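You operate a simulated robot arm through the tools that you are given. There is no shell and no other tool. Be economical: measure what you need, move in short steps, check, and stop when the job is done.

Carry out the task below with a simulated robot arm. There is one attempt and no reset: what you move stays moved.

TASK
Set the overload dial by the motor card, start the rig, trip the relay and reset it.
Fine: isolator on, reset, start; end with the isolator off and locked.
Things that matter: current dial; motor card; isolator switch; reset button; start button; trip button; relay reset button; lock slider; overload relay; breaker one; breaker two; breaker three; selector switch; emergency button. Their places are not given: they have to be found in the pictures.

The check looks at the end state, three seconds after you hand in, the way a careful person would. Anything else that was tipped, shoved, dropped, spilled or broken makes it a failure.

THE ROBOT
A 6-joint arm with a two-finger parallel gripper, fixed in place. Base frame: the origin is at the foot of the arm, x ahead of it, y to its left, z up; the work surface is at about z = 58. Readings come in mm, rad, newtons and seconds.
With the tool pointing down near the work surface it reaches from about 160 to 580 mm from the base axis. Its first joint turns from -1.152 to 1.152 rad. Payload 2.1 kg.
Tool frame: the origin (TCP) lies between the finger pads and is the grasp point; the fingertips stand 30 mm ahead of it; z points along the fingers, y is the line along which they close. Largest opening 94 mm; finger width 28, thickness 10; the body of the gripper, 50 by 96 mm, starts 55 mm behind the TCP.
Orientation is told as [roll, pitch, yaw] about the base's x, y, z axes, in that order, counted from this pose: with the fingers straight down and closing along the base's y, the tool's x points along the base's -x, its y along +y and its z along -z.

THE INTERFACE
- The arm moves only by the tool step_arm. Its argument "steps" is a list of rows, each a list of 7 numbers: the finger opening in mm, from 0 to 94, then the shift along the tool's x, y, z in mm, then the turn, a rotation vector about the tool's x, y, z in rad. In form: [[grip, x, y, z, rx, ry, rz], ...]. A call has 1 to 12 rows; each row is the pose to reach, as a shift and turn from the pose commanded when the call began, along the tool's axes at that moment. Each row takes 0.2 s and may step no farther than 50 mm and 0.15 rad from the row before; otherwise, or with a gripper value out of range, the whole call is refused. Where a pose cannot be reached the arm comes as near as it can. A force on the tool above 40 N (or 10 N above the force at the start of the call, whichever is more), or a blocked arm, ends the call early, and 0.2 s more pass. The fingers move at their own pace (about 72 mm/s each) and stop on an object; they squeeze with about 44 N. The grip force told is the motor's: it shows also when the fingers shut on nothing. Time passes only in rows, and 0.2 s behind the last, so rows that repeat a pose let the fingers close. It gives the time, the measured TCP pose, the force on the tool (base axes), the opening and the grip force at its end, in the units of the frame above (readings bear some noise).
- Cameras (640 x 400 px; columns grow to the right, rows downward): "scene" is fixed at [78.6, -384.9, 510.5]; the picture's right is [0.63, -0.78, 0.00], its down [-0.32, -0.26, -0.91] and it looks along [0.71, 0.57, -0.41] (base axes); focal length 214 px, centre (320, 200). "wrist" rides on the gripper at [76, 14, -103] in the tool frame; the picture's right is [-0.18, 0.98, 0.00], its down [-0.75, -0.14, -0.64] and it looks along [-0.63, -0.12, 0.77] (tool axes); focal length 243 px, centre (320, 200).
- snapshot(camera): a new picture of that camera. It takes no simulated time.
- locate(camera, pixels): for up to 12 pixels [column, row] of the newest picture of that camera ("zoom" is the newest enlarged one), the place [x, y, z] in the base frame of the surface seen there, good to about 3 mm, but the place of the scene camera against the robot may be out by one fixed shift of up to 12 mm in any direction. It takes no simulated time.
- inspect(camera, box): a new picture of the part [left, top, right, bottom] of that camera's present view, enlarged. It takes no simulated time.
- hand_in(): hands the job in; it is judged then, once.

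Keep the steps short. Do not move on a guess: measure, check each grasp and each placing, and mend mistakes. In all there are 80 turns and 54 pictures (those below and enlarged ones count). Leave the gripper open and the arm clear of the work at the hand-in unless told otherwise, and finish with a single line.

The tools are called after "Emit:" as a command line: name --pt "numbers of a row" for each row, then --argument value for the rest, lists and objects as JSON in quotes. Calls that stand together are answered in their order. step_arm: Moves the arm, as the interface text tells. Its arguments: {"type":"object","properties":{"steps":{"type":"array"}},"required":["steps"]} The other tools are called the same way: snapshot (camera) takes a picture; locate (camera, pixels) gives the place of the surface under pixels of a picture; inspect (camera, box) takes an enlarged picture of a part of a camera's view; hand_in () hands the job in.

At the start:

```text
clock: 0.0
tcp_pos: [281.6, -97.4, 423.3]
ee_rot: [-0.001, -0.003, 0.002]
wrist_force: [-0.7, 0.5, 0.1]
grip_width: 94.1
grasp_force: 0.0
```

scene: 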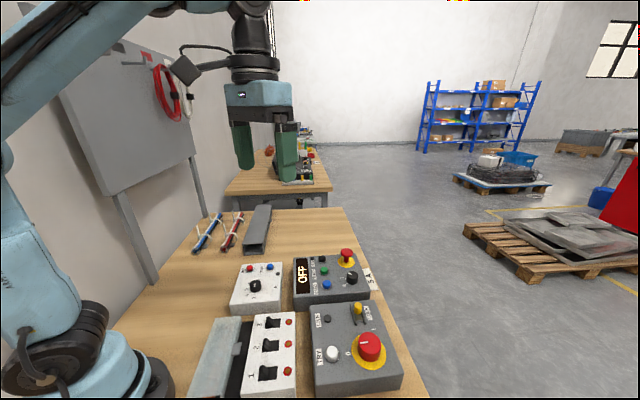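
wrist: 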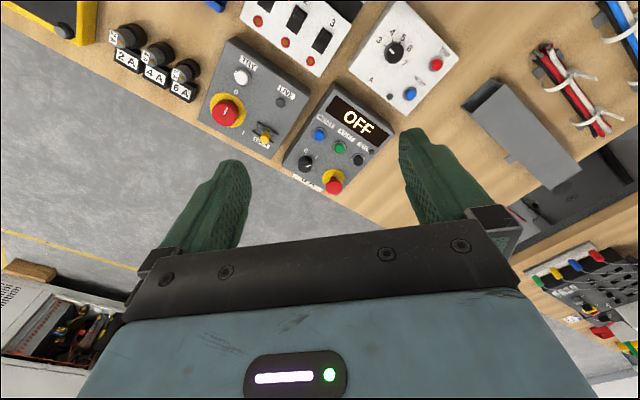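

I see the panels in both views. First I enlarge the scene (boxes at 220-410, 230-400) and the wrist view to read the labels.

Emit:
inspect --camera "scene" --box '[220, 235, 420, 400]'

Emit:
inspect --camera "wrist" --box '[190, 0, 470, 205]'

```text
2.42 times, centred on (320, 318) of scene
```

zoom: 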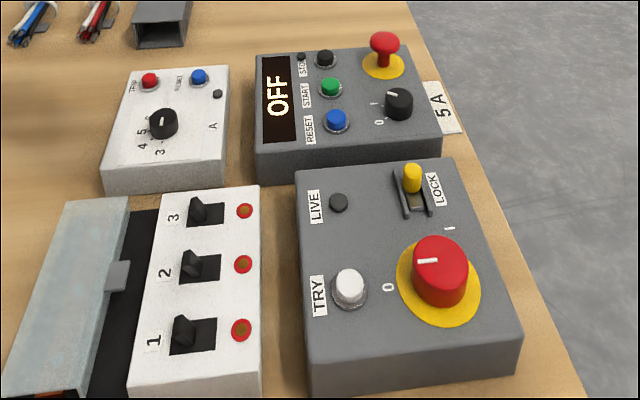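

```text
1.95 times, centred on (330, 102) of wrist
```

zoom: 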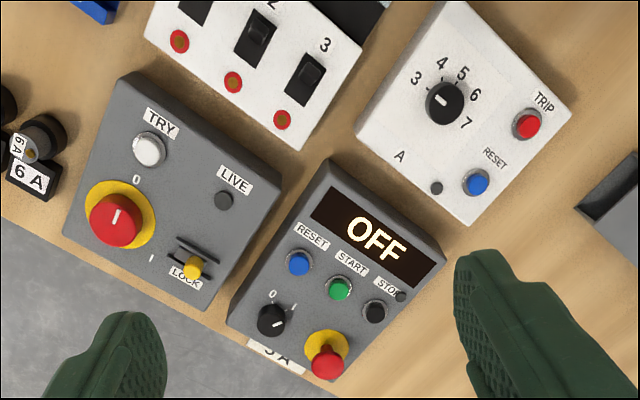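

The card reads 5 A. The dial scale is 3 to 7. I measure the key points in the current wrist zoom picture.

Emit:
locate --camera "zoom" --pixels '[[445, 103], [527, 124], [476, 183], [300, 262], [340, 289], [376, 311], [272, 320], [328, 362], [117, 218], [195, 266], [174, 248], [150, 150]]'

Emit:
locate --camera "wrist" --pixels '[[320, 37], [295, 18], [394, 50], [225, 112], [390, 85], [330, 120], [420, 100], [127, 35], [510, 100], [300, 140], [205, 70], [365, 70]]'

```text
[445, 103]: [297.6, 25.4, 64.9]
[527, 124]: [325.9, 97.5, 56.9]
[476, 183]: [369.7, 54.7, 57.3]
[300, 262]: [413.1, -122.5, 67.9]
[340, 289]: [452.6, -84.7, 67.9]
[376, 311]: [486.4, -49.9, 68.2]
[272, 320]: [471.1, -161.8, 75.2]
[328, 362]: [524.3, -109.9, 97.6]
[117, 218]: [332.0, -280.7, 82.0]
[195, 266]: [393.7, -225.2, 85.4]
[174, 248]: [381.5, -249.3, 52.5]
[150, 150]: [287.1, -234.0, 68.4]
```

```text
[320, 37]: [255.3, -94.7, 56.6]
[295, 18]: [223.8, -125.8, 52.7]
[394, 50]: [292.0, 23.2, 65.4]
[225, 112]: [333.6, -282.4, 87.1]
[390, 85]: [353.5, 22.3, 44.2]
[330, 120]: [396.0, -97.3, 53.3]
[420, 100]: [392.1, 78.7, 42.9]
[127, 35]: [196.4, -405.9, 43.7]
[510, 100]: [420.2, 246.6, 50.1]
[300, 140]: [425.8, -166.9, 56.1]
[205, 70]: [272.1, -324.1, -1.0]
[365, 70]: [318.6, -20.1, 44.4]
```

The wrist depth puts the table at about 44, but it was stated as about 58. I compare with the scene camera.

Emit:
snapshot --camera "scene"

Emit:
locate --camera "scene" --pixels '[[255, 286], [249, 268], [270, 267], [327, 284], [324, 270], [352, 277], [346, 253], [370, 345], [332, 353], [220, 270], [357, 307], [285, 260]]'

```text
49 pictures are left
```

scene: 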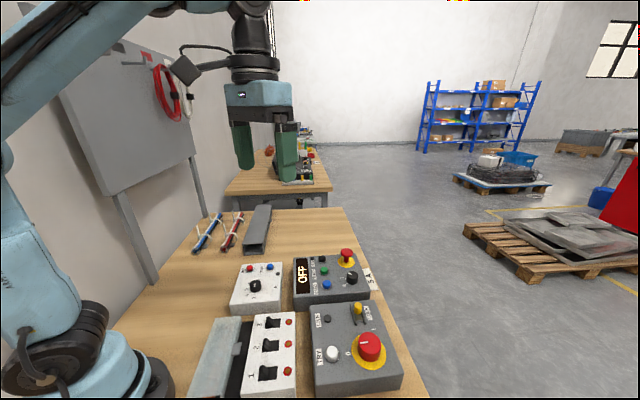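

```text
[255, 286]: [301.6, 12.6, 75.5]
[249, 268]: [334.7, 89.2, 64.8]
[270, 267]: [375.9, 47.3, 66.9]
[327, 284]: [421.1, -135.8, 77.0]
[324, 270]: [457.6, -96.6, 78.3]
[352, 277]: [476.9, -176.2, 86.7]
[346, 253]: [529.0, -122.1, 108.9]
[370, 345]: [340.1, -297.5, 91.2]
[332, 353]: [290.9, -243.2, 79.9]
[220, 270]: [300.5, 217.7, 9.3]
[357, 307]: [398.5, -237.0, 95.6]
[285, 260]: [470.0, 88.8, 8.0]
```

Wrist and scene agree apart from a fixed shift of about (7, -11, 10). The wrist is the one tied to the robot, so panel tops are at about z 57. I hover over the dial at about z 230 for a close look.

Emit:
step_arm --pt "94 -4 24 40 0 0 0" --pt "94 -8 48 80 0 0 0" --pt "94 -12 72 120 0 0 0" --pt "94 -14 96 155 0 0 0" --pt "94 -16 122 190 0 0 0" --pt "94 -16 122 190 0 0 0"

Emit:
snapshot --camera "wrist"

```text
clock: 1.4
tcp_pos: [297.4, 24.7, 237.0]
ee_rot: [0.001, -0.002, -0.001]
wrist_force: [0.5, 0.1, -0.9]
grip_width: 93.8
grasp_force: 0.0
```

```text
48 pictures are left
```

wrist: 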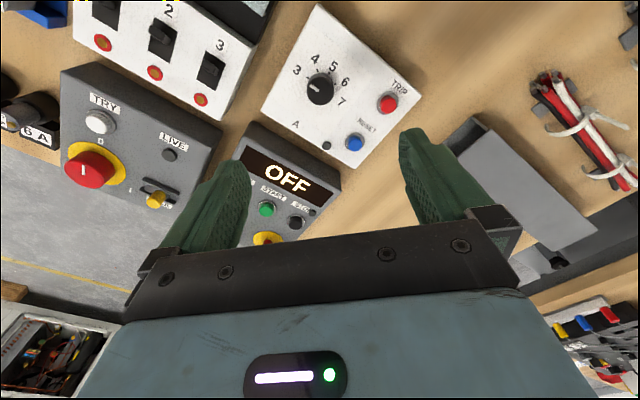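

Emit:
inspect --camera "wrist" --box '[260, 30, 400, 120]'

Emit:
locate --camera "wrist" --pixels '[[320, 88], [389, 102], [354, 142], [299, 72], [315, 59], [333, 66], [345, 82], [341, 101], [325, 120], [267, 209], [280, 110], [400, 60]]'

```text
4.44 times, centred on (330, 75) of wrist
```

zoom: 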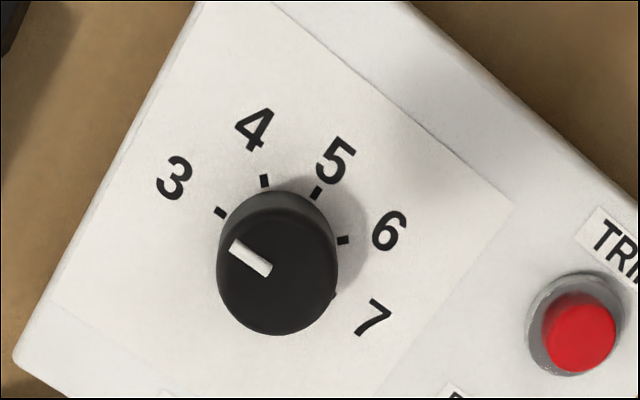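

```text
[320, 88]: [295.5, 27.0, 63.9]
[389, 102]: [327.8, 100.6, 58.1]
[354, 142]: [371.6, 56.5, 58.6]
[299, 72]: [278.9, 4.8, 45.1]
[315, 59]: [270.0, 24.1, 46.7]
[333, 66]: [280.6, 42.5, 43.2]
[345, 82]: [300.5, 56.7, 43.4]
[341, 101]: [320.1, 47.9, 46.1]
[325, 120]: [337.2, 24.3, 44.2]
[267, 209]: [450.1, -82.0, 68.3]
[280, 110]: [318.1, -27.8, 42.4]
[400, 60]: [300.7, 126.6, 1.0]
```

The pointer sits near 3. I measure the ticks and the pointer ends in the zoom picture to get angles.

Emit:
locate --camera "zoom" --pixels '[[220, 212], [264, 181], [316, 193], [343, 240], [234, 244], [268, 271], [276, 262], [222, 258], [332, 255], [275, 310], [277, 212], [174, 180]]'

```text
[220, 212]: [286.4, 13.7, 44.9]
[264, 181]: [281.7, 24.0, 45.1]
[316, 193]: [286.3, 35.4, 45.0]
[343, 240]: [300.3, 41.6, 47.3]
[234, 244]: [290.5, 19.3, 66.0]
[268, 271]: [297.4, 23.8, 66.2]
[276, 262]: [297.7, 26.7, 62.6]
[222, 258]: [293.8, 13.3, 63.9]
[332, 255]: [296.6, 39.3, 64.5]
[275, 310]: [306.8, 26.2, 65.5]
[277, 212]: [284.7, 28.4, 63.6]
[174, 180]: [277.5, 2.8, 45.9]
```

Knob: centre about (297, 26), diameter about 26, top z about 65, face z about 45. Pointer is at about 215–220° and tick 5 at about 138°, so I need about 80° clockwise seen from above. I pre-yaw by +0.7 rad and descend to z 110 with opening 56.

Emit:
step_arm --pt "56 0 1 30 0 0 -0.14" --pt "56 0 1 60 0 0 -0.28" --pt "56 0 1 90 0 0 -0.42" --pt "56 0 1 110 0 0 -0.56" --pt "56 0 1 127 0 0 -0.7" --pt "56 0 1 127 0 0 -0.7"

Emit:
snapshot --camera "wrist"

```text
clock: 2.8
tcp_pos: [298.1, 24.8, 107.9]
ee_rot: [-0.002, -0.001, 0.703]
wrist_force: [-0.4, -0.3, 0.4]
grip_width: 55.9
grasp_force: 0.0
```

```text
46 pictures are left
```

wrist: 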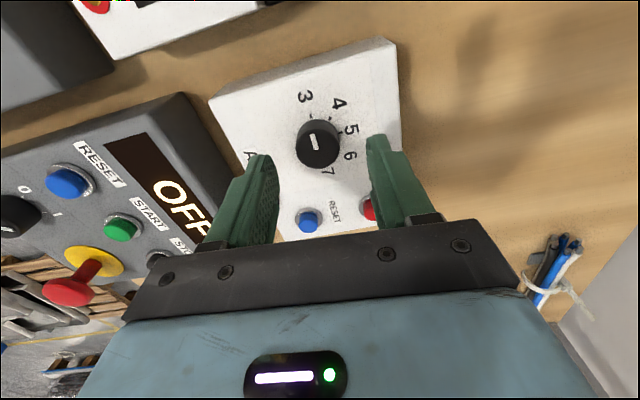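

I enlarge the dial for the pointer and ticks from this angle.

Emit:
inspect --camera "wrist" --box '[270, 80, 382, 180]'

Emit:
locate --camera "wrist" --pixels '[[319, 142], [309, 208], [300, 143], [339, 140], [370, 210]]'

```text
4.00 times, centred on (326, 130) of wrist
```

zoom: 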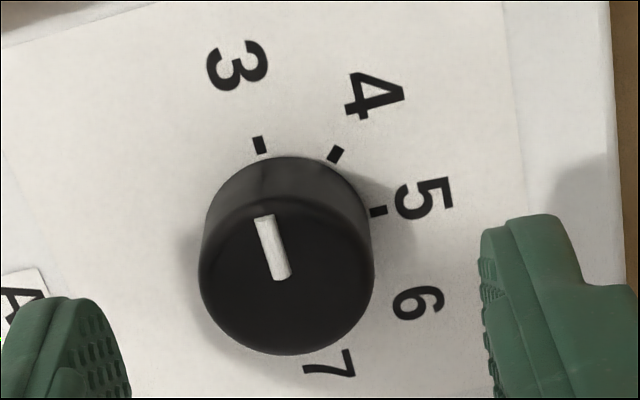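

```text
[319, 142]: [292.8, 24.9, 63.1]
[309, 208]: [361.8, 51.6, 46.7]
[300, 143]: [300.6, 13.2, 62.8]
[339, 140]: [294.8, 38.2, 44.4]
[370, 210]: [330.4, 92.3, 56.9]
```

Emit:
locate --camera "zoom" --pixels '[[260, 144], [336, 154], [378, 212], [263, 218], [281, 278], [288, 275], [210, 270], [365, 270], [288, 340], [288, 205], [238, 68], [420, 302]]'

```text
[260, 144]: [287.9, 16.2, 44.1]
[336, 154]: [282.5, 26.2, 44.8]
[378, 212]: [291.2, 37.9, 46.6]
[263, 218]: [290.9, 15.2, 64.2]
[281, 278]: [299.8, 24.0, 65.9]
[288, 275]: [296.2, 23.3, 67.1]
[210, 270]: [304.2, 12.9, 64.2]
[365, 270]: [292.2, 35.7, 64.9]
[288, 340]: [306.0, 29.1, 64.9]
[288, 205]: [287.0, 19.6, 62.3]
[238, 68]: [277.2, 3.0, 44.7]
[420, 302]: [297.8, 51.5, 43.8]
```

Pointer is at 3 and label angles step about 45° each, so 5 is 90° clockwise. The TCP is already centred on the knob. I descend 29 mm and close.

Emit:
step_arm --pt "56 0 0 15 0 0 0" --pt "56 0 0 29 0 0 0" --pt "30 0 0 29 0 0 0" --pt "15 0 0 29 0 0 0" --pt "15 0 0 29 0 0 0"

```text
clock: 4.0
tcp_pos: [300.1, 23.9, 79.7]
ee_rot: [-0.009, -0.003, 0.699]
wrist_force: [23.5, -23.9, -19.0]
grip_width: 29.3
grasp_force: 45.0
```

Grip holds a 29 mm knob but with about 33 N sideways force, so I am off-centre along the closing axis. I shift along tool y by -3 to relieve it.

Emit:
step_arm --pt "15 0 -3 0 0 0 0" --pt "15 0 -3 0 0 0 0"

```text
clock: 4.6
tcp_pos: [299.6, 23.8, 78.8]
ee_rot: [0.001, -0.002, 0.703]
wrist_force: [5.3, -0.4, 43.1]
grip_width: 29.3
grasp_force: 44.7
```

Lateral force is gone, but there is 43 N vertical load. I raise slightly by 1 mm and read again.

Emit:
step_arm --pt "15 0 0 -1 0 0 0" --pt "15 0 0 -1 0 0 0"

```text
clock: 5.2
tcp_pos: [298.3, 24.1, 78.5]
ee_rot: [0.0, -0.002, 0.702]
wrist_force: [6.1, 9.4, 4.4]
grip_width: 29.0
grasp_force: 45.1
```

Loads are small now. I turn 90° clockwise, first 45° with a check of forces.

Emit:
step_arm --pt "15 0 0 0 0 0 0.13" --pt "15 0 0 0 0 0 0.26" --pt "15 0 0 0 0 0 0.39" --pt "15 0 0 0 0 0 0.52" --pt "15 0 0 0 0 0 0.65" --pt "15 0 0 0 0 0 0.785" --pt "15 0 0 0 0 0 0.785"

Emit:
inspect --camera "wrist" --box '[250, 80, 400, 200]'

```text
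clock: 6.8
tcp_pos: [299.4, 24.9, 78.9]
ee_rot: [0.01, 0.005, -0.085]
wrist_force: [-20.6, 29.3, 14.5]
grip_width: 28.9
grasp_force: 44.8
```

```text
3.33 times, centred on (325, 140) of wrist
```

zoom: 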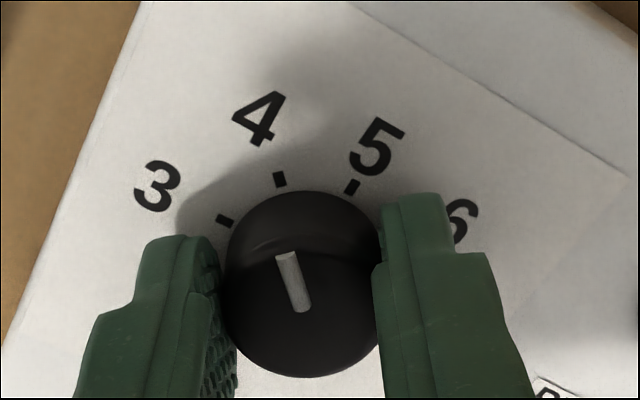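

Turned to about 4. The side force is (-21, +29), so I ease along the force and continue to 5.

Emit:
step_arm --pt "15 1.5 2 0 0 0 0" --pt "15 1.5 2 0 0 0 0.13" --pt "15 1.5 2 0 0 0 0.26" --pt "15 1.5 2 0 0 0 0.39" --pt "15 1.5 2 0 0 0 0.52" --pt "15 1.5 2 0 0 0 0.65" --pt "15 1.5 2 0 0 0 0.785" --pt "15 1.5 2 0 0 0 0.785"

Emit:
inspect --camera "wrist" --box '[250, 80, 400, 200]'

```text
clock: 8.6
tcp_pos: [298.9, 25.8, 79.4]
ee_rot: [0.005, -0.001, -0.872]
wrist_force: [1.3, 21.2, 19.9]
grip_width: 29.2
grasp_force: 44.9
```

```text
3.33 times, centred on (325, 140) of wrist
```

zoom: 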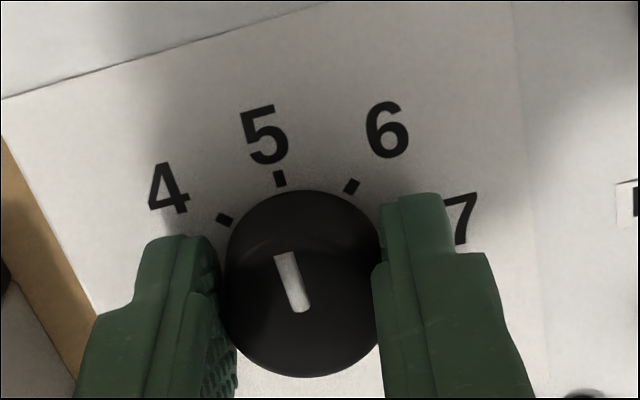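

The dial now points at 5. I release, rise, and check.

Emit:
step_arm --pt "46 0 0 0 0 0 0" --pt "46 0 0 0 0 0 0" --pt "46 0 0 -30 0 0 0" --pt "46 0 0 -70 0 0 -0.14" --pt "46 0 0 -110 0 0 -0.28" --pt "46 0 0 -150 0 0 -0.42" --pt "46 0 0 -150 0 0 -0.56" --pt "46 0 0 -150 0 0 -0.7" --pt "46 0 0 -150 0 0 -0.84"

Emit:
snapshot --camera "wrist"

Emit:
inspect --camera "wrist" --box '[260, 30, 400, 120]'

```text
clock: 10.6
tcp_pos: [298.5, 24.5, 228.3]
ee_rot: [0.001, -0.003, -0.026]
wrist_force: [0.3, -0.2, 0.0]
grip_width: 46.3
grasp_force: 0.0
```

```text
42 pictures are left
```

wrist: 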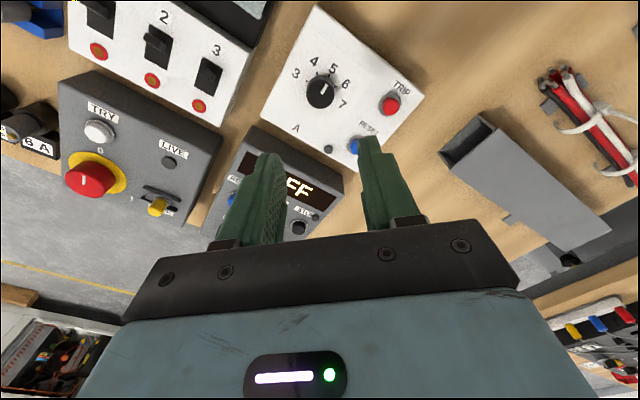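

```text
4.44 times, centred on (330, 75) of wrist
```

zoom: 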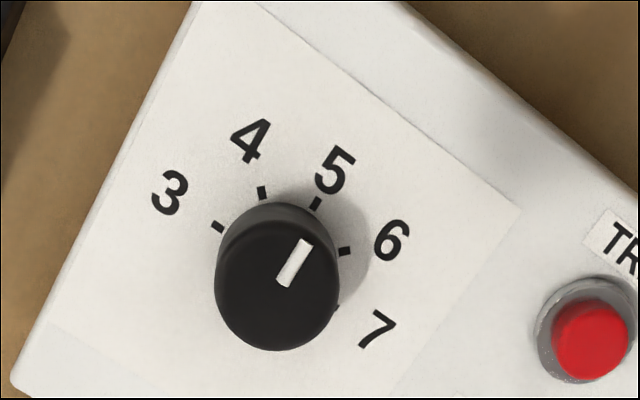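

Dial is on 5. Next I hover over the isolator near (332, -281).

Emit:
step_arm --pt "94 -4 -45 0 0 0 0" --pt "94 -9 -90 0 0 0 0" --pt "94 -13 -135 0 0 0 0" --pt "94 -18 -180 0 0 0 0" --pt "94 -23 -225 0 0 0 0" --pt "94 -28 -270 0 0 0 -0.02" --pt "94 -32 -305 0 0 0 -0.026" --pt "94 -32 -305 0 0 0 -0.026"

Emit:
snapshot --camera "wrist"

```text
clock: 12.4
tcp_pos: [322.7, -282.9, 228.6]
ee_rot: [0.0, -0.002, -0.003]
wrist_force: [-0.2, 0.4, 0.4]
grip_width: 94.0
grasp_force: 0.1
```

```text
40 pictures are left
```

wrist: 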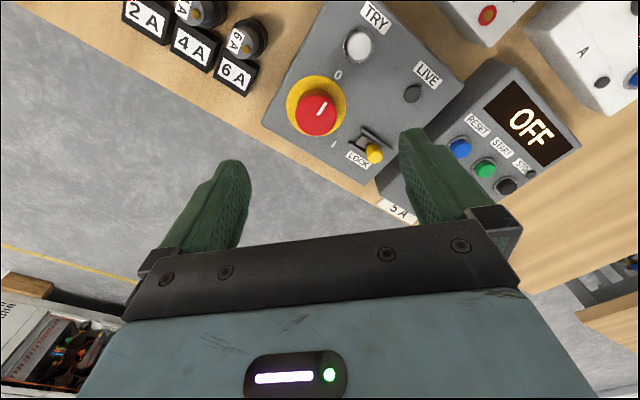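

Emit:
inspect --camera "wrist" --box '[260, 55, 410, 185]'

Emit:
locate --camera "wrist" --pixels '[[316, 112], [297, 112], [337, 112], [316, 132], [316, 93], [338, 75], [333, 145], [374, 152], [362, 141], [357, 45], [411, 94], [355, 120]]'

```text
3.08 times, centred on (335, 120) of wrist
```

zoom: 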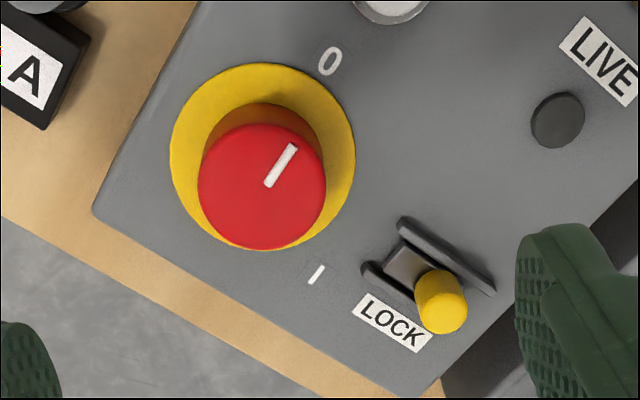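

```text
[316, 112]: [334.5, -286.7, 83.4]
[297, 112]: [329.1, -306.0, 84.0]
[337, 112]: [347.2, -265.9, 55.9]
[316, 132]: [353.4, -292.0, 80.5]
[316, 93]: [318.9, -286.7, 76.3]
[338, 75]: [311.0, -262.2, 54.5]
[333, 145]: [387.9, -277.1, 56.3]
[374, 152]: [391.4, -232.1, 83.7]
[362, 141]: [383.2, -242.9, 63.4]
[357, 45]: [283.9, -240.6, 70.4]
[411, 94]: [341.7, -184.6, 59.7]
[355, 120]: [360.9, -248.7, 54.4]
```

The isolator points to 0. I need the geometry of 0, I and the knob centre, so I locate in the zoom.

Emit:
locate --camera "zoom" --pixels '[[330, 62], [317, 274], [180, 140], [345, 170], [262, 70], [262, 186], [270, 183], [291, 148], [208, 186], [317, 186], [262, 238], [262, 134]]'

Emit:
locate --camera "wrist" --pixels '[[325, 170], [334, 144], [345, 120], [358, 133], [385, 146], [374, 160], [380, 175], [440, 75], [460, 146], [485, 168], [507, 186], [405, 195]]'

```text
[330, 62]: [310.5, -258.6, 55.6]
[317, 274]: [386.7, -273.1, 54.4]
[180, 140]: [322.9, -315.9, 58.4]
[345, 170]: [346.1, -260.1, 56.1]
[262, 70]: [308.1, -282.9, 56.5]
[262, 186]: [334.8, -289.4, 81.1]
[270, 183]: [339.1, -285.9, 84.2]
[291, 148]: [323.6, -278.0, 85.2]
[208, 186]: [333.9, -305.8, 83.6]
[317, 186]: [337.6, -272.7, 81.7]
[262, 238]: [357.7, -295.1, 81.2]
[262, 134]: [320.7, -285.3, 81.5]
```

```text
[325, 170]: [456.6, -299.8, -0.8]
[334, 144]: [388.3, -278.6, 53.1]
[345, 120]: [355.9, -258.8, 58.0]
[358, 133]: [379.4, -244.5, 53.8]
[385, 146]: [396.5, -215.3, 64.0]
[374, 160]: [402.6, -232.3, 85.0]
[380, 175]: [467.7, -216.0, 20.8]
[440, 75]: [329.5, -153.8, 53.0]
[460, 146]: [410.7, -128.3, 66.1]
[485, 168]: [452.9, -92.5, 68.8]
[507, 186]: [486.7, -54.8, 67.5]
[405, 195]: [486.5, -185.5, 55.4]
```

Knob centre is about (337.5, -289), diameter 40, z 57–84. 0 lies at about 134° and I at about 16°, so it turns clockwise about 90–120°. I position above with yaw +0.5, opening 72.

Emit:
step_arm --pt "72 -5 -2 30 0 0 -0.13" --pt "72 -10 -4 60 0 0 -0.26" --pt "72 -15 -6 90 0 0 -0.39" --pt "72 -15 -6 106 0 0 -0.5" --pt "72 -15 -6 106 0 0 -0.5"

Emit:
snapshot --camera "wrist"

```text
clock: 13.6
tcp_pos: [337.2, -287.1, 120.8]
ee_rot: [-0.002, -0.002, 0.498]
wrist_force: [-0.6, 0.4, 0.9]
grip_width: 71.9
grasp_force: 0.1
```

```text
38 pictures are left
```

wrist: 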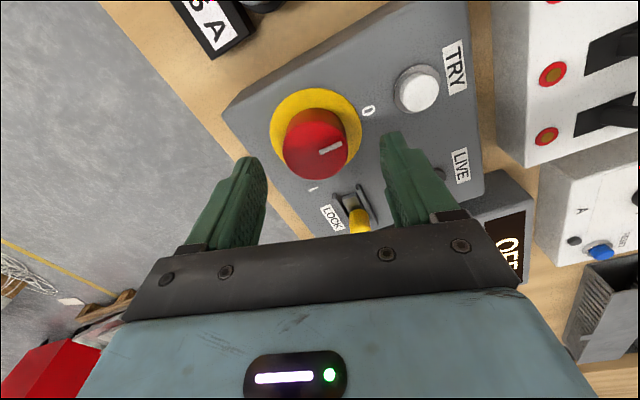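

Emit:
locate --camera "wrist" --pixels '[[316, 150], [290, 152], [342, 145], [316, 172], [318, 128], [281, 130], [354, 112], [368, 111], [313, 189], [322, 152], [339, 143]]'

```text
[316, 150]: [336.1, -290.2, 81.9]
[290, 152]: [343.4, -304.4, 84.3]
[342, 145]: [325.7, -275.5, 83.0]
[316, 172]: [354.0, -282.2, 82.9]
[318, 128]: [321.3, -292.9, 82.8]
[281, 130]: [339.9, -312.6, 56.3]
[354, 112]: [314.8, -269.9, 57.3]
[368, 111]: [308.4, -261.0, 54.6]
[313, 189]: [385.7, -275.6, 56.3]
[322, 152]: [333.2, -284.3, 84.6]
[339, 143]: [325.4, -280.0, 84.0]
```

Centre is about (336.5, -288.5). I make a small correction, descend to z 92, and close.

Emit:
step_arm --pt "72 1.2 -0.9 15 0 0 0" --pt "72 1.2 -0.9 29 0 0 0" --pt "50 1.2 -0.9 29 0 0 0" --pt "30 1.2 -0.9 29 0 0 0" --pt "30 1.2 -0.9 29 0 0 0"

```text
clock: 14.8
tcp_pos: [336.8, -289.9, 94.1]
ee_rot: [-0.009, -0.001, 0.496]
wrist_force: [16.6, -23.9, -12.6]
grip_width: 43.2
grasp_force: 45.4
```

Side force of 29 N along -tool y. I ease by -2.5 and then test-turn 45° clockwise.

Emit:
step_arm --pt "30 0 -2.5 0 0 0 0" --pt "30 0 -2.5 -0.5 0 0 0"

```text
clock: 15.4
tcp_pos: [336.6, -289.6, 93.4]
ee_rot: [-0.002, 0.0, 0.498]
wrist_force: [1.7, -15.0, -36.7]
grip_width: 43.2
grasp_force: 45.2
```

Emit:
step_arm --pt "30 0 -0.8 0.8 0 0 0" --pt "30 0 -0.8 0.8 0 0 0.13" --pt "30 0 -0.8 0.8 0 0 0.26" --pt "30 0 -0.8 0.8 0 0 0.39" --pt "30 0 -0.8 0.8 0 0 0.52" --pt "30 0 -0.8 0.8 0 0 0.65" --pt "30 0 -0.8 0.8 0 0 0.785" --pt "30 0 -0.8 0.8 0 0 0.785"

Emit:
snapshot --camera "wrist"

```text
clock: 17.2
tcp_pos: [336.8, -289.3, 95.4]
ee_rot: [0.006, 0.003, -0.289]
wrist_force: [-14.4, 20.0, 2.7]
grip_width: 43.1
grasp_force: 45.1
```

```text
37 pictures are left
```

wrist: 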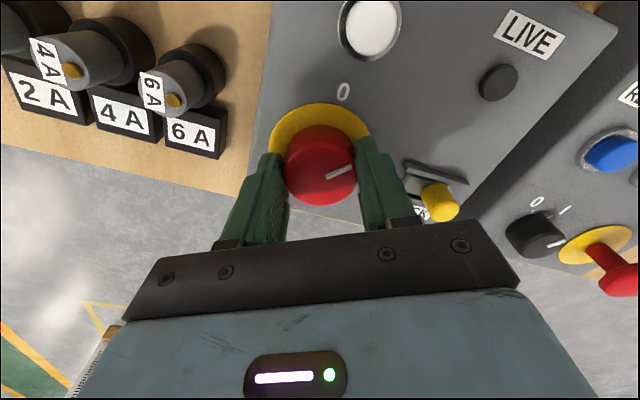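

The knob follows, 45° done. I ease along the force and turn another 45°.

Emit:
step_arm --pt "30 0.8 1.2 0 0 0 0" --pt "30 0.8 1.2 0 0 0 0.13" --pt "30 0.8 1.2 0 0 0 0.26" --pt "30 0.8 1.2 0 0 0 0.39" --pt "30 0.8 1.2 0 0 0 0.52" --pt "30 0.8 1.2 0 0 0 0.65" --pt "30 0.8 1.2 0 0 0 0.785" --pt "30 0.8 1.2 0 0 0 0.785"

Emit:
snapshot --camera "wrist"

```text
clock: 19.0
tcp_pos: [338.6, -288.6, 94.6]
ee_rot: [0.005, 0.002, -1.073]
wrist_force: [0.0, 29.0, 13.8]
grip_width: 43.0
grasp_force: 45.4
```

```text
36 pictures are left
```

wrist: 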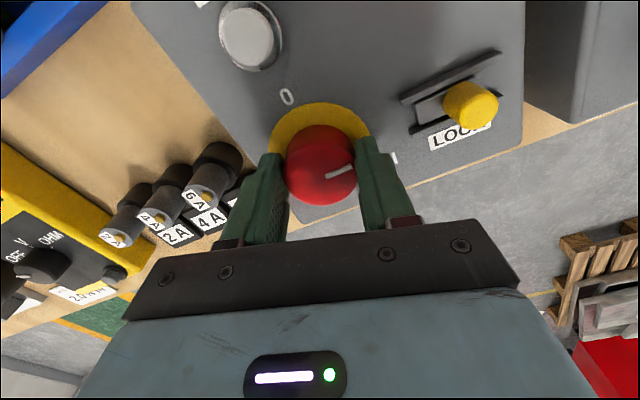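

I check the LIVE lamp and pointer from the scene camera.

Emit:
inspect --camera "scene" --box '[290, 240, 410, 400]'

```text
2.50 times, centred on (350, 320) of scene
```

zoom: 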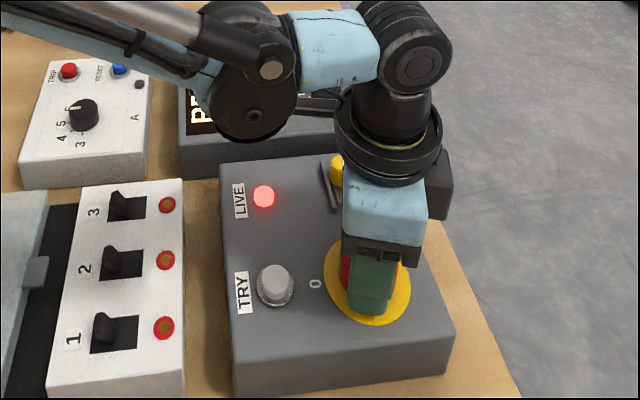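

LIVE is lit and the display changed, so the isolator is on. I release and rise.

Emit:
step_arm --pt "70 0 0 0 0 0 0" --pt "70 0 0 0 0 0 0" --pt "70 0 0 -30 0 0 0" --pt "70 0 0 -60 0 0 -0.15" --pt "70 0 0 -90 0 0 -0.3" --pt "70 0 0 -120 0 0 -0.45" --pt "30 0 0 -120 0 0 -0.6" --pt "0 0 0 -120 0 0 -0.75" --pt "0 0 0 -120 0 0 -0.9" --pt "0 0 0 -120 0 0 -1.05"

Emit:
snapshot --camera "wrist"

```text
clock: 21.2
tcp_pos: [337.8, -289.4, 215.0]
ee_rot: [-0.001, -0.002, -0.02]
wrist_force: [-0.3, -0.4, -0.3]
grip_width: 0.0
grasp_force: 32.8
```

```text
34 pictures are left
```

wrist: 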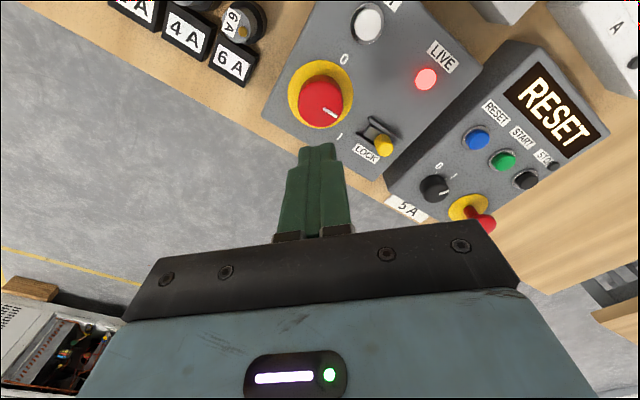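

Display reads RESET. I inspect the control box and measure its buttons.

Emit:
inspect --camera "wrist" --box '[390, 90, 550, 230]'

Emit:
locate --camera "wrist" --pixels '[[478, 139], [503, 160], [527, 180], [434, 188], [384, 146], [460, 165]]'

```text
2.86 times, centred on (470, 160) of wrist
```

zoom: 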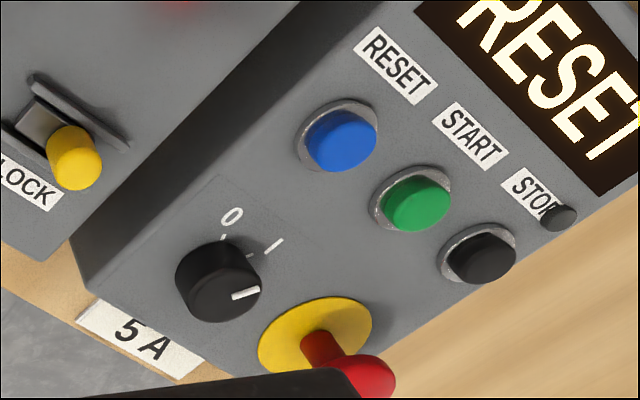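

```text
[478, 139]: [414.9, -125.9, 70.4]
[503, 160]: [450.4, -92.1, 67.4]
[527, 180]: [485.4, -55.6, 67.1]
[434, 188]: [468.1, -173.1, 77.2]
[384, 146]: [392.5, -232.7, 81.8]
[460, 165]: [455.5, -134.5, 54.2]
```

Selector is at I. Now I move above the blue RESET at about (414, -125) with fingers closed.

Emit:
step_arm --pt "0 -18 41 0 0 0 -0.02" --pt "0 -36 82 0 0 0 -0.02" --pt "0 -54 124 0 0 0 -0.02" --pt "0 -73 166 20 0 0 -0.02" --pt "0 -73 166 60 0 0 -0.02" --pt "0 -73 166 100 0 0 -0.02" --pt "0 -73 166 100 0 0 -0.02"

Emit:
snapshot --camera "wrist"

```text
refused: row 4 steps farther than a row can; nothing moved
```

```text
32 pictures are left
```

wrist: 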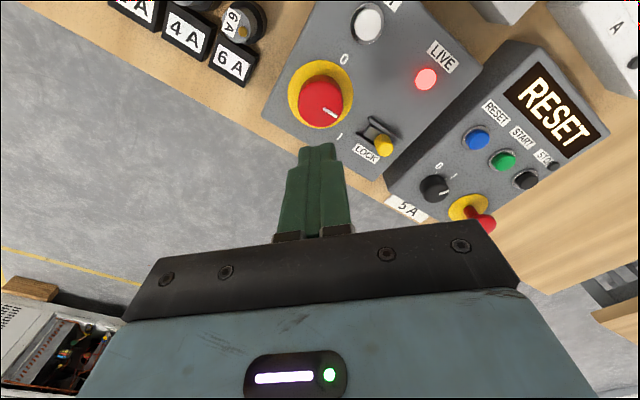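

Refused for one step over 50 mm; I split it finer.

Emit:
step_arm --pt "0 -18 41 0 0 0 -0.02" --pt "0 -36 82 0 0 0 -0.02" --pt "0 -54 124 0 0 0 -0.02" --pt "0 -73 166 0 0 0 -0.02" --pt "0 -73 166 40 0 0 -0.02" --pt "0 -73 166 70 0 0 -0.02" --pt "0 -73 166 98 0 0 -0.02" --pt "0 -73 166 98 0 0 -0.02"

Emit:
snapshot --camera "wrist"

```text
clock: 23.0
tcp_pos: [412.2, -122.3, 115.8]
ee_rot: [0.001, -0.001, -0.004]
wrist_force: [-0.6, 0.5, -0.3]
grip_width: 0.2
grasp_force: 33.2
```

```text
31 pictures are left
```

wrist: 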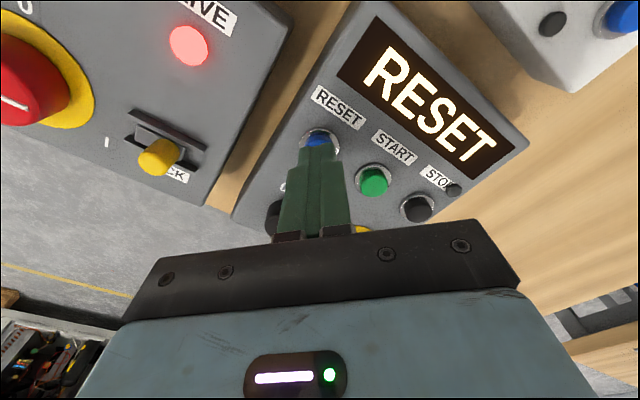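

I verify the button centres from this close view before pressing.

Emit:
locate --camera "wrist" --pixels '[[321, 139], [375, 180], [416, 208], [158, 157]]'

```text
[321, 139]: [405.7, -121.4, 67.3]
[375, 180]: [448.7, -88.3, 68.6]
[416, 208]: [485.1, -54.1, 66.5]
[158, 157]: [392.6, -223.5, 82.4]
```

The tip is centred within 2 mm. I press down slowly; force limit will stop it.

Emit:
step_arm --pt "0 -1.5 0 12 0 0 0" --pt "0 -1.5 0 16 0 0 0" --pt "0 -1.5 0 18 0 0 0" --pt "0 -1.5 0 20 0 0 0" --pt "0 -1.5 0 21.5 0 0 0" --pt "0 -1.5 0 23 0 0 0"

Emit:
snapshot --camera "wrist"

```text
clock: 24.4
tcp_pos: [415.3, -126.4, 93.4]
ee_rot: [-0.001, -0.002, -0.004]
wrist_force: [-0.7, 1.9, 2.0]
grip_width: 0.2
grasp_force: 32.7
```

```text
30 pictures are left
```

wrist: 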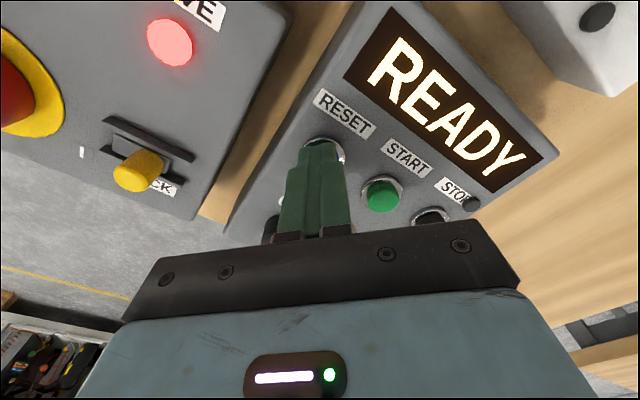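

Display reads READY. I lift, shift (+36, +36) to START, and press.

Emit:
step_arm --pt "0 0 0 -15 0 0 0" --pt "0 0 0 -28 0 0 0" --pt "0 -18 17 -28 0 0 0" --pt "0 -36 35 -28 0 0 0" --pt "0 -36 35 -20 0 0 0" --pt "0 -36 35 -20 0 0 0"

Emit:
snapshot --camera "wrist"

```text
clock: 25.8
tcp_pos: [451.8, -91.7, 112.6]
ee_rot: [0.001, -0.003, -0.002]
wrist_force: [0.3, -0.3, -0.2]
grip_width: 0.0
grasp_force: 33.0
```

```text
29 pictures are left
```

wrist: 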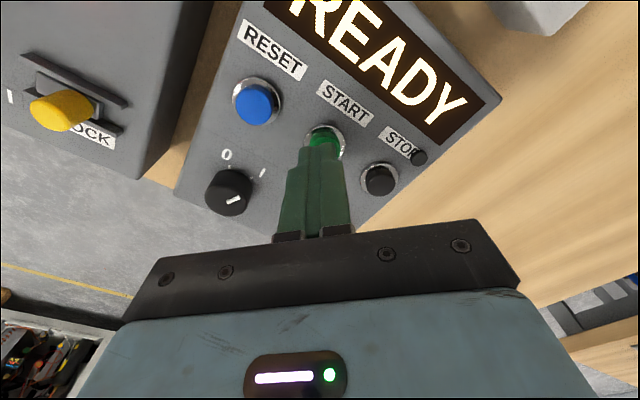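

Centred above START; pressing down.

Emit:
step_arm --pt "0 0 1 9 0 0 0" --pt "0 0 1 13 0 0 0" --pt "0 0 1 15.5 0 0 0" --pt "0 0 1 17.5 0 0 0" --pt "0 0 1 19.5 0 0 0" --pt "0 0 1 19.5 0 0 0"

Emit:
snapshot --camera "wrist"

```text
clock: 27.2
tcp_pos: [453.1, -90.5, 92.9]
ee_rot: [-0.001, -0.002, -0.003]
wrist_force: [-0.6, 0.5, 3.2]
grip_width: 0.0
grasp_force: 33.3
```

```text
28 pictures are left
```

wrist: 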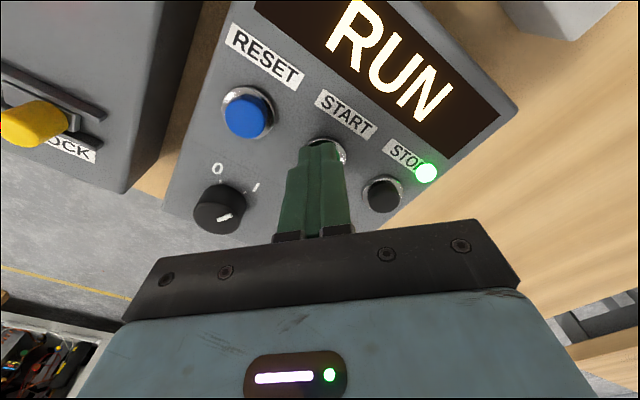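

RUN is shown and the lamp is green. I lift and travel to the relay's red TRIP at about (327.5, 99).

Emit:
step_arm --pt "0 0 0 -30 0 0 0" --pt "0 0 0 -60 0 0 0" --pt "0 24 38 -60 0 0 0" --pt "0 49 76 -60 0 0 0" --pt "0 74 114 -60 0 0 0" --pt "0 99 152 -60 0 0 0" --pt "0 124 190 -60 0 0 0" --pt "0 124 190 -35 0 0 0" --pt "0 124 190 -12 0 0 0" --pt "0 124 190 -12 0 0 0"

Emit:
snapshot --camera "wrist"

```text
clock: 29.4
tcp_pos: [329.1, 101.3, 104.3]
ee_rot: [-0.001, -0.002, -0.004]
wrist_force: [0.9, 0.7, 0.0]
grip_width: 0.1
grasp_force: 33.1
```

```text
27 pictures are left
```

wrist: 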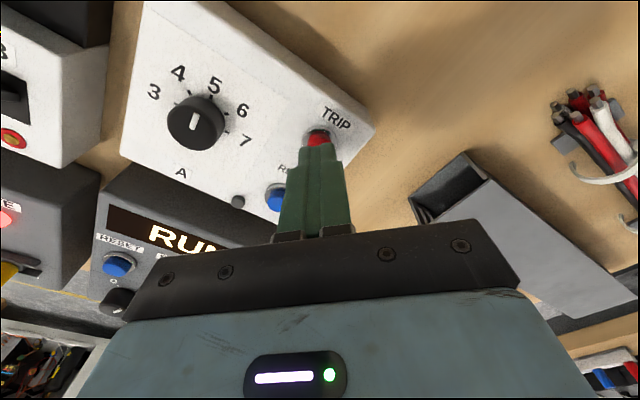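

Centred on TRIP; display still RUN. Pressing.

Emit:
step_arm --pt "0 1 -1 11 0 0 0" --pt "0 1 -1 15 0 0 0" --pt "0 1 -1 18 0 0 0" --pt "0 1 -1 20 0 0 0" --pt "0 1 -1 21.5 0 0 0" --pt "0 1 -1 21.5 0 0 0"

Emit:
snapshot --camera "wrist"

```text
clock: 30.8
tcp_pos: [328.3, 99.5, 83.6]
ee_rot: [-0.001, -0.002, -0.005]
wrist_force: [0.5, -1.0, 3.0]
grip_width: 0.0
grasp_force: 33.5
```

```text
26 pictures are left
```

wrist: 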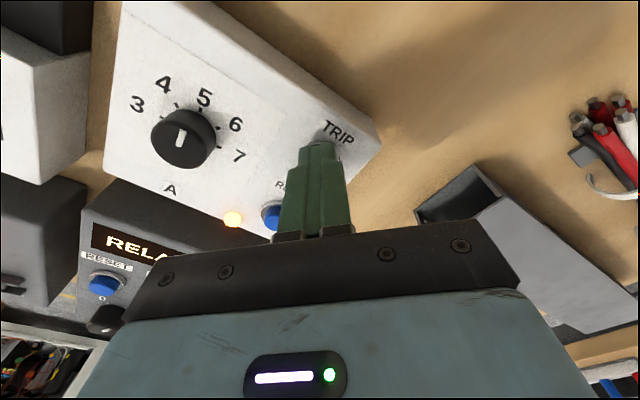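

The relay tripped (lamp lit, display RELAY). I lift and move (+43, -43.5) over the relay RESET.

Emit:
step_arm --pt "0 0 0 -14 0 0 0" --pt "0 0 0 -28 0 0 0" --pt "0 -21 -22 -28 0 0 0" --pt "0 -42 -44 -28 0 0 0" --pt "0 -42 -44 -20 0 0 0" --pt "0 -42 -44 -20 0 0 0"

Emit:
snapshot --camera "wrist"

```text
clock: 32.2
tcp_pos: [370.3, 56.1, 103.5]
ee_rot: [0.0, -0.001, -0.003]
wrist_force: [-0.1, 0.0, 0.9]
grip_width: 0.0
grasp_force: 32.8
```

```text
25 pictures are left
```

wrist: 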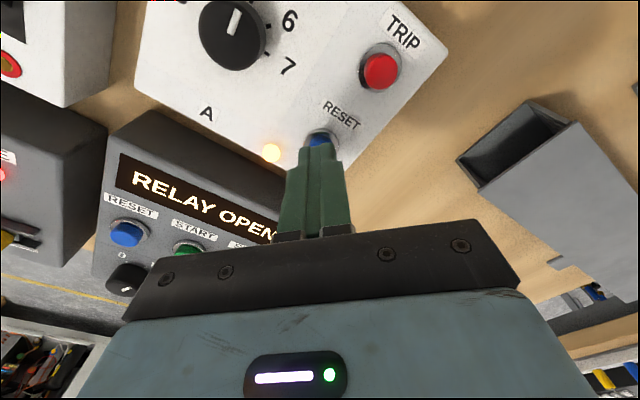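

Display says RELAY OPEN. Centred on relay RESET; pressing.

Emit:
step_arm --pt "0 0 0 11 0 0 0" --pt "0 0 0 15 0 0 0" --pt "0 0 0 18 0 0 0" --pt "0 0 0 20 0 0 0" --pt "0 0 0 21.5 0 0 0" --pt "0 0 0 21.5 0 0 0"

Emit:
snapshot --camera "wrist"

```text
clock: 33.6
tcp_pos: [369.8, 56.2, 82.4]
ee_rot: [-0.001, -0.003, -0.003]
wrist_force: [0.8, -0.3, 2.5]
grip_width: 0.2
grasp_force: 32.8
```

```text
24 pictures are left
```

wrist: 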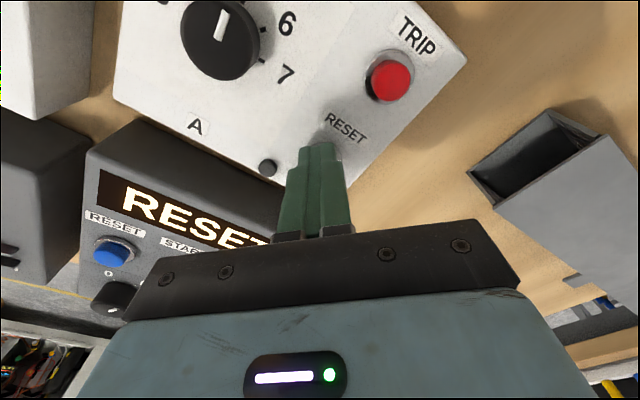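

Relay reset (lamp off, display RESET). I lift and travel back toward the isolator at (337, -289).

Emit:
step_arm --pt "0 0 0 -35 0 0 0" --pt "0 0 0 -70 0 0 0" --pt "0 4 -43 -90 0 0 0" --pt "0 8 -86 -90 0 0 0" --pt "0 12 -129 -90 0 0 0" --pt "0 16 -172 -90 0 0 0" --pt "0 20 -215 -90 0 0 0" --pt "0 24 -258 -90 0 0 0" --pt "0 28 -301 -90 0 0 0" --pt "30 33 -345 -90 0 0 0" --pt "72 33 -345 -90 0 0 0"

Emit:
step_arm --pt "72 0 0 0 0 0 0.14" --pt "72 0 0 0 0 0 0.28" --pt "72 0 0 10 0 0 0.42" --pt "72 0 0 20 0 0 0.56" --pt "72 0 0 30 0 0 0.7" --pt "72 0 0 40 0 0 0.84" --pt "72 0 0 50 0 0 0.96" --pt "72 0 0 50 0 0 1.07" --pt "72 0 0 50 0 0 1.07"

Emit:
snapshot --camera "wrist"

```text
clock: 36.0
tcp_pos: [337.3, -289.0, 171.0]
ee_rot: [0.0, 0.0, -0.002]
wrist_force: [-0.3, 0.8, 0.9]
grip_width: 72.3
grasp_force: 0.2
```

```text
clock: 38.0
tcp_pos: [334.2, -288.8, 122.8]
ee_rot: [0.0, -0.003, -1.074]
wrist_force: [-0.5, -0.1, -0.2]
grip_width: 72.2
grasp_force: 0.1
```

```text
23 pictures are left
```

wrist: 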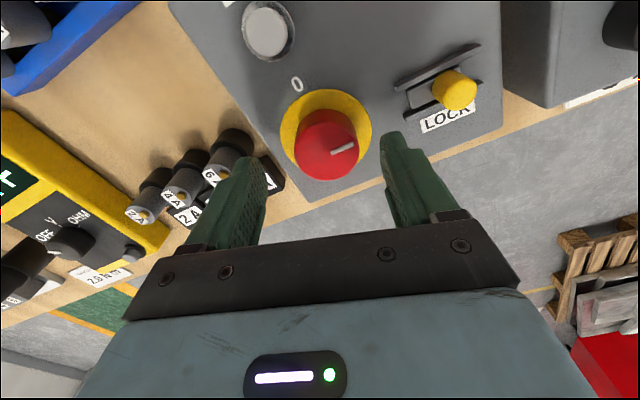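

I locate the knob top and the nearby fuse holder to check clearance.

Emit:
locate --camera "wrist" --pixels '[[326, 148], [300, 150], [350, 140], [328, 168], [322, 122], [335, 152], [352, 147], [235, 145], [245, 165], [455, 90], [410, 85]]'

```text
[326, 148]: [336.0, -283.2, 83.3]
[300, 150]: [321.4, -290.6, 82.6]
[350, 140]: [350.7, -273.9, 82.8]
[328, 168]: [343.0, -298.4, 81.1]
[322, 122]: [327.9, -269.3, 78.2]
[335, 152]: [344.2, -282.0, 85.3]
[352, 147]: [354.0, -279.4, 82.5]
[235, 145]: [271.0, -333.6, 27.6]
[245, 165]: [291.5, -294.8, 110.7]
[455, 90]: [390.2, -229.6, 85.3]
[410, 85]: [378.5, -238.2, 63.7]
```

The image shows the knob about 3–4 mm to +tool y of the TCP. I correct by (1, 3), descend to z 94, and close.

Emit:
step_arm --pt "72 1 3 15 0 0 0" --pt "72 1 3 29 0 0 0" --pt "50 1 3 29 0 0 0" --pt "30 1 3 29 0 0 0" --pt "30 1 3 29 0 0 0"

```text
clock: 39.2
tcp_pos: [337.2, -287.7, 92.6]
ee_rot: [0.005, -0.001, -1.074]
wrist_force: [18.5, 5.6, -7.6]
grip_width: 43.0
grasp_force: 44.8
```

Firm grip. I ease +1.5 in tool y and turn 45° counterclockwise.

Emit:
step_arm --pt "30 0 1.5 0 0 0 0" --pt "30 0 1.5 0 0 0 -0.13" --pt "30 0 1.5 0 0 0 -0.26" --pt "30 0 1.5 0 0 0 -0.39" --pt "30 0 1.5 0 0 0 -0.52" --pt "30 0 1.5 0 0 0 -0.65" --pt "30 0 1.5 0 0 0 -0.785" --pt "30 0 1.5 0 0 0 -0.785"

```text
clock: 41.0
tcp_pos: [337.3, -289.7, 92.7]
ee_rot: [-0.007, 0.003, -0.288]
wrist_force: [-17.9, -21.3, -14.0]
grip_width: 43.3
grasp_force: 44.9
```

Emit:
step_arm --pt "30 0.7 -1.7 0 0 0 0" --pt "30 0.7 -1.7 0 0 0 -0.13" --pt "30 0.7 -1.7 0 0 0 -0.26" --pt "30 0.7 -1.7 0 0 0 -0.39" --pt "30 0.7 -1.7 0 0 0 -0.52" --pt "30 0.7 -1.7 0 0 0 -0.65" --pt "30 0.7 -1.7 0 0 0 -0.79" --pt "30 0.7 -1.7 0 0 0 -0.79"

Emit:
snapshot --camera "wrist"

```text
clock: 42.1
tcp_pos: [336.8, -290.0, 92.6]
ee_rot: [-0.008, 0.002, 0.14]
wrist_force: [-0.4, -1.6, -4.9]
grip_width: 43.4
grasp_force: 45.0
stopped in row 5: the force on the tool passed its limit (the readings are from after the stop); the commanded pose is now the measured one
```

```text
22 pictures are left
```

wrist: 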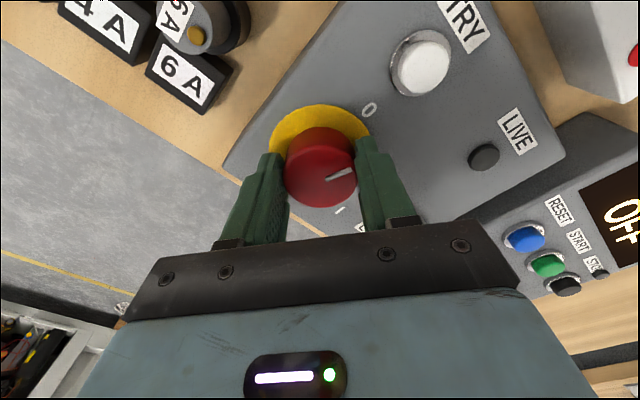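

The load limit ended that turn partway (LIVE already off). About 0.36 rad remains to 0, so I continue in smaller steps.

Emit:
step_arm --pt "30 0 0 0 0 0 -0.07" --pt "30 0 0 0 0 0 -0.14" --pt "30 0 0 0 0 0 -0.21" --pt "30 0 0 0 0 0 -0.28" --pt "30 0 0 0 0 0 -0.35" --pt "30 0 0 0 0 0 -0.36"

Emit:
snapshot --camera "wrist"

```text
clock: 43.5
tcp_pos: [336.2, -290.9, 92.7]
ee_rot: [-0.015, 0.006, 0.5]
wrist_force: [7.0, -26.3, -4.7]
grip_width: 42.9
grasp_force: 45.8
```

```text
21 pictures are left
```

wrist: 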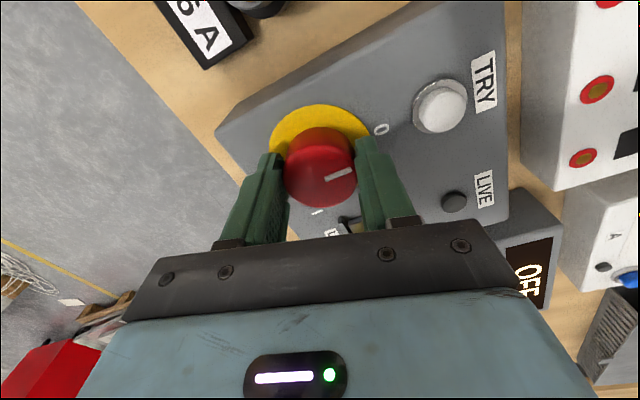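

Knob is back at its start angle, display OFF. I release and rise, returning yaw to 0.

Emit:
step_arm --pt "72 0 0 0 0 0 0" --pt "72 0 0 0 0 0 0" --pt "72 0 0 -30 0 0 0" --pt "72 0 0 -60 0 0 0.14" --pt "72 0 0 -90 0 0 0.28" --pt "72 0 0 -120 0 0 0.42" --pt "72 0 0 -120 0 0 0.5" --pt "72 0 0 -120 0 0 0.5"

Emit:
inspect --camera "wrist" --box '[260, 55, 420, 185]'

```text
clock: 45.3
tcp_pos: [335.0, -288.1, 212.9]
ee_rot: [-0.008, 0.0, -0.002]
wrist_force: [0.8, 0.0, -0.1]
grip_width: 71.8
grasp_force: 0.0
```

```text
3.08 times, centred on (340, 120) of wrist
```

zoom: 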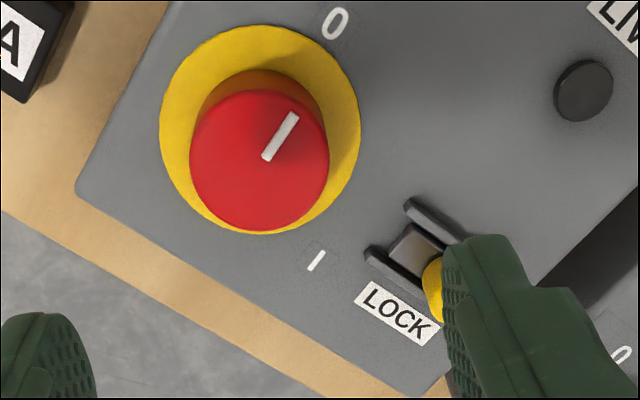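

Pointer is at 0. Now I need a clear close view of the lock slider, so I move over it.

Emit:
step_arm --pt "94 -15 25 10 0 0 0" --pt "94 -30 48 30 0 0 0" --pt "94 -30 48 50 0 0 0" --pt "94 -30 48 50 0 0 0"

Emit:
inspect --camera "wrist" --box '[260, 90, 420, 220]'

```text
clock: 46.3
tcp_pos: [365.9, -242.6, 162.5]
ee_rot: [-0.009, 0.0, 0.001]
wrist_force: [0.1, 0.0, -0.5]
grip_width: 94.0
grasp_force: 0.1
```

```text
3.08 times, centred on (340, 155) of wrist
```

zoom: 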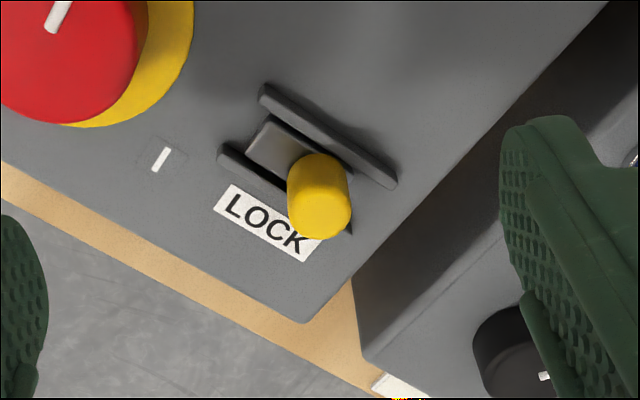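

Emit:
locate --camera "zoom" --pixels '[[262, 90], [392, 184], [222, 152], [348, 232], [275, 150], [320, 215], [305, 180], [340, 180], [318, 165], [325, 172], [300, 232], [240, 205]]'

```text
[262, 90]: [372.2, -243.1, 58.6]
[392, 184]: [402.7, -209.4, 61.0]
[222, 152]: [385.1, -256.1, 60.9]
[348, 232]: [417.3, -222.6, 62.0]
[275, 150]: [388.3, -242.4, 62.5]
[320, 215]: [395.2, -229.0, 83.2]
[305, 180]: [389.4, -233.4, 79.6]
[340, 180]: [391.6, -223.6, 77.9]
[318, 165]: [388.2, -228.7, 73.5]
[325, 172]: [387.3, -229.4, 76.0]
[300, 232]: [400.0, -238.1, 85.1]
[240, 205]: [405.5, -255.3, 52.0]
```

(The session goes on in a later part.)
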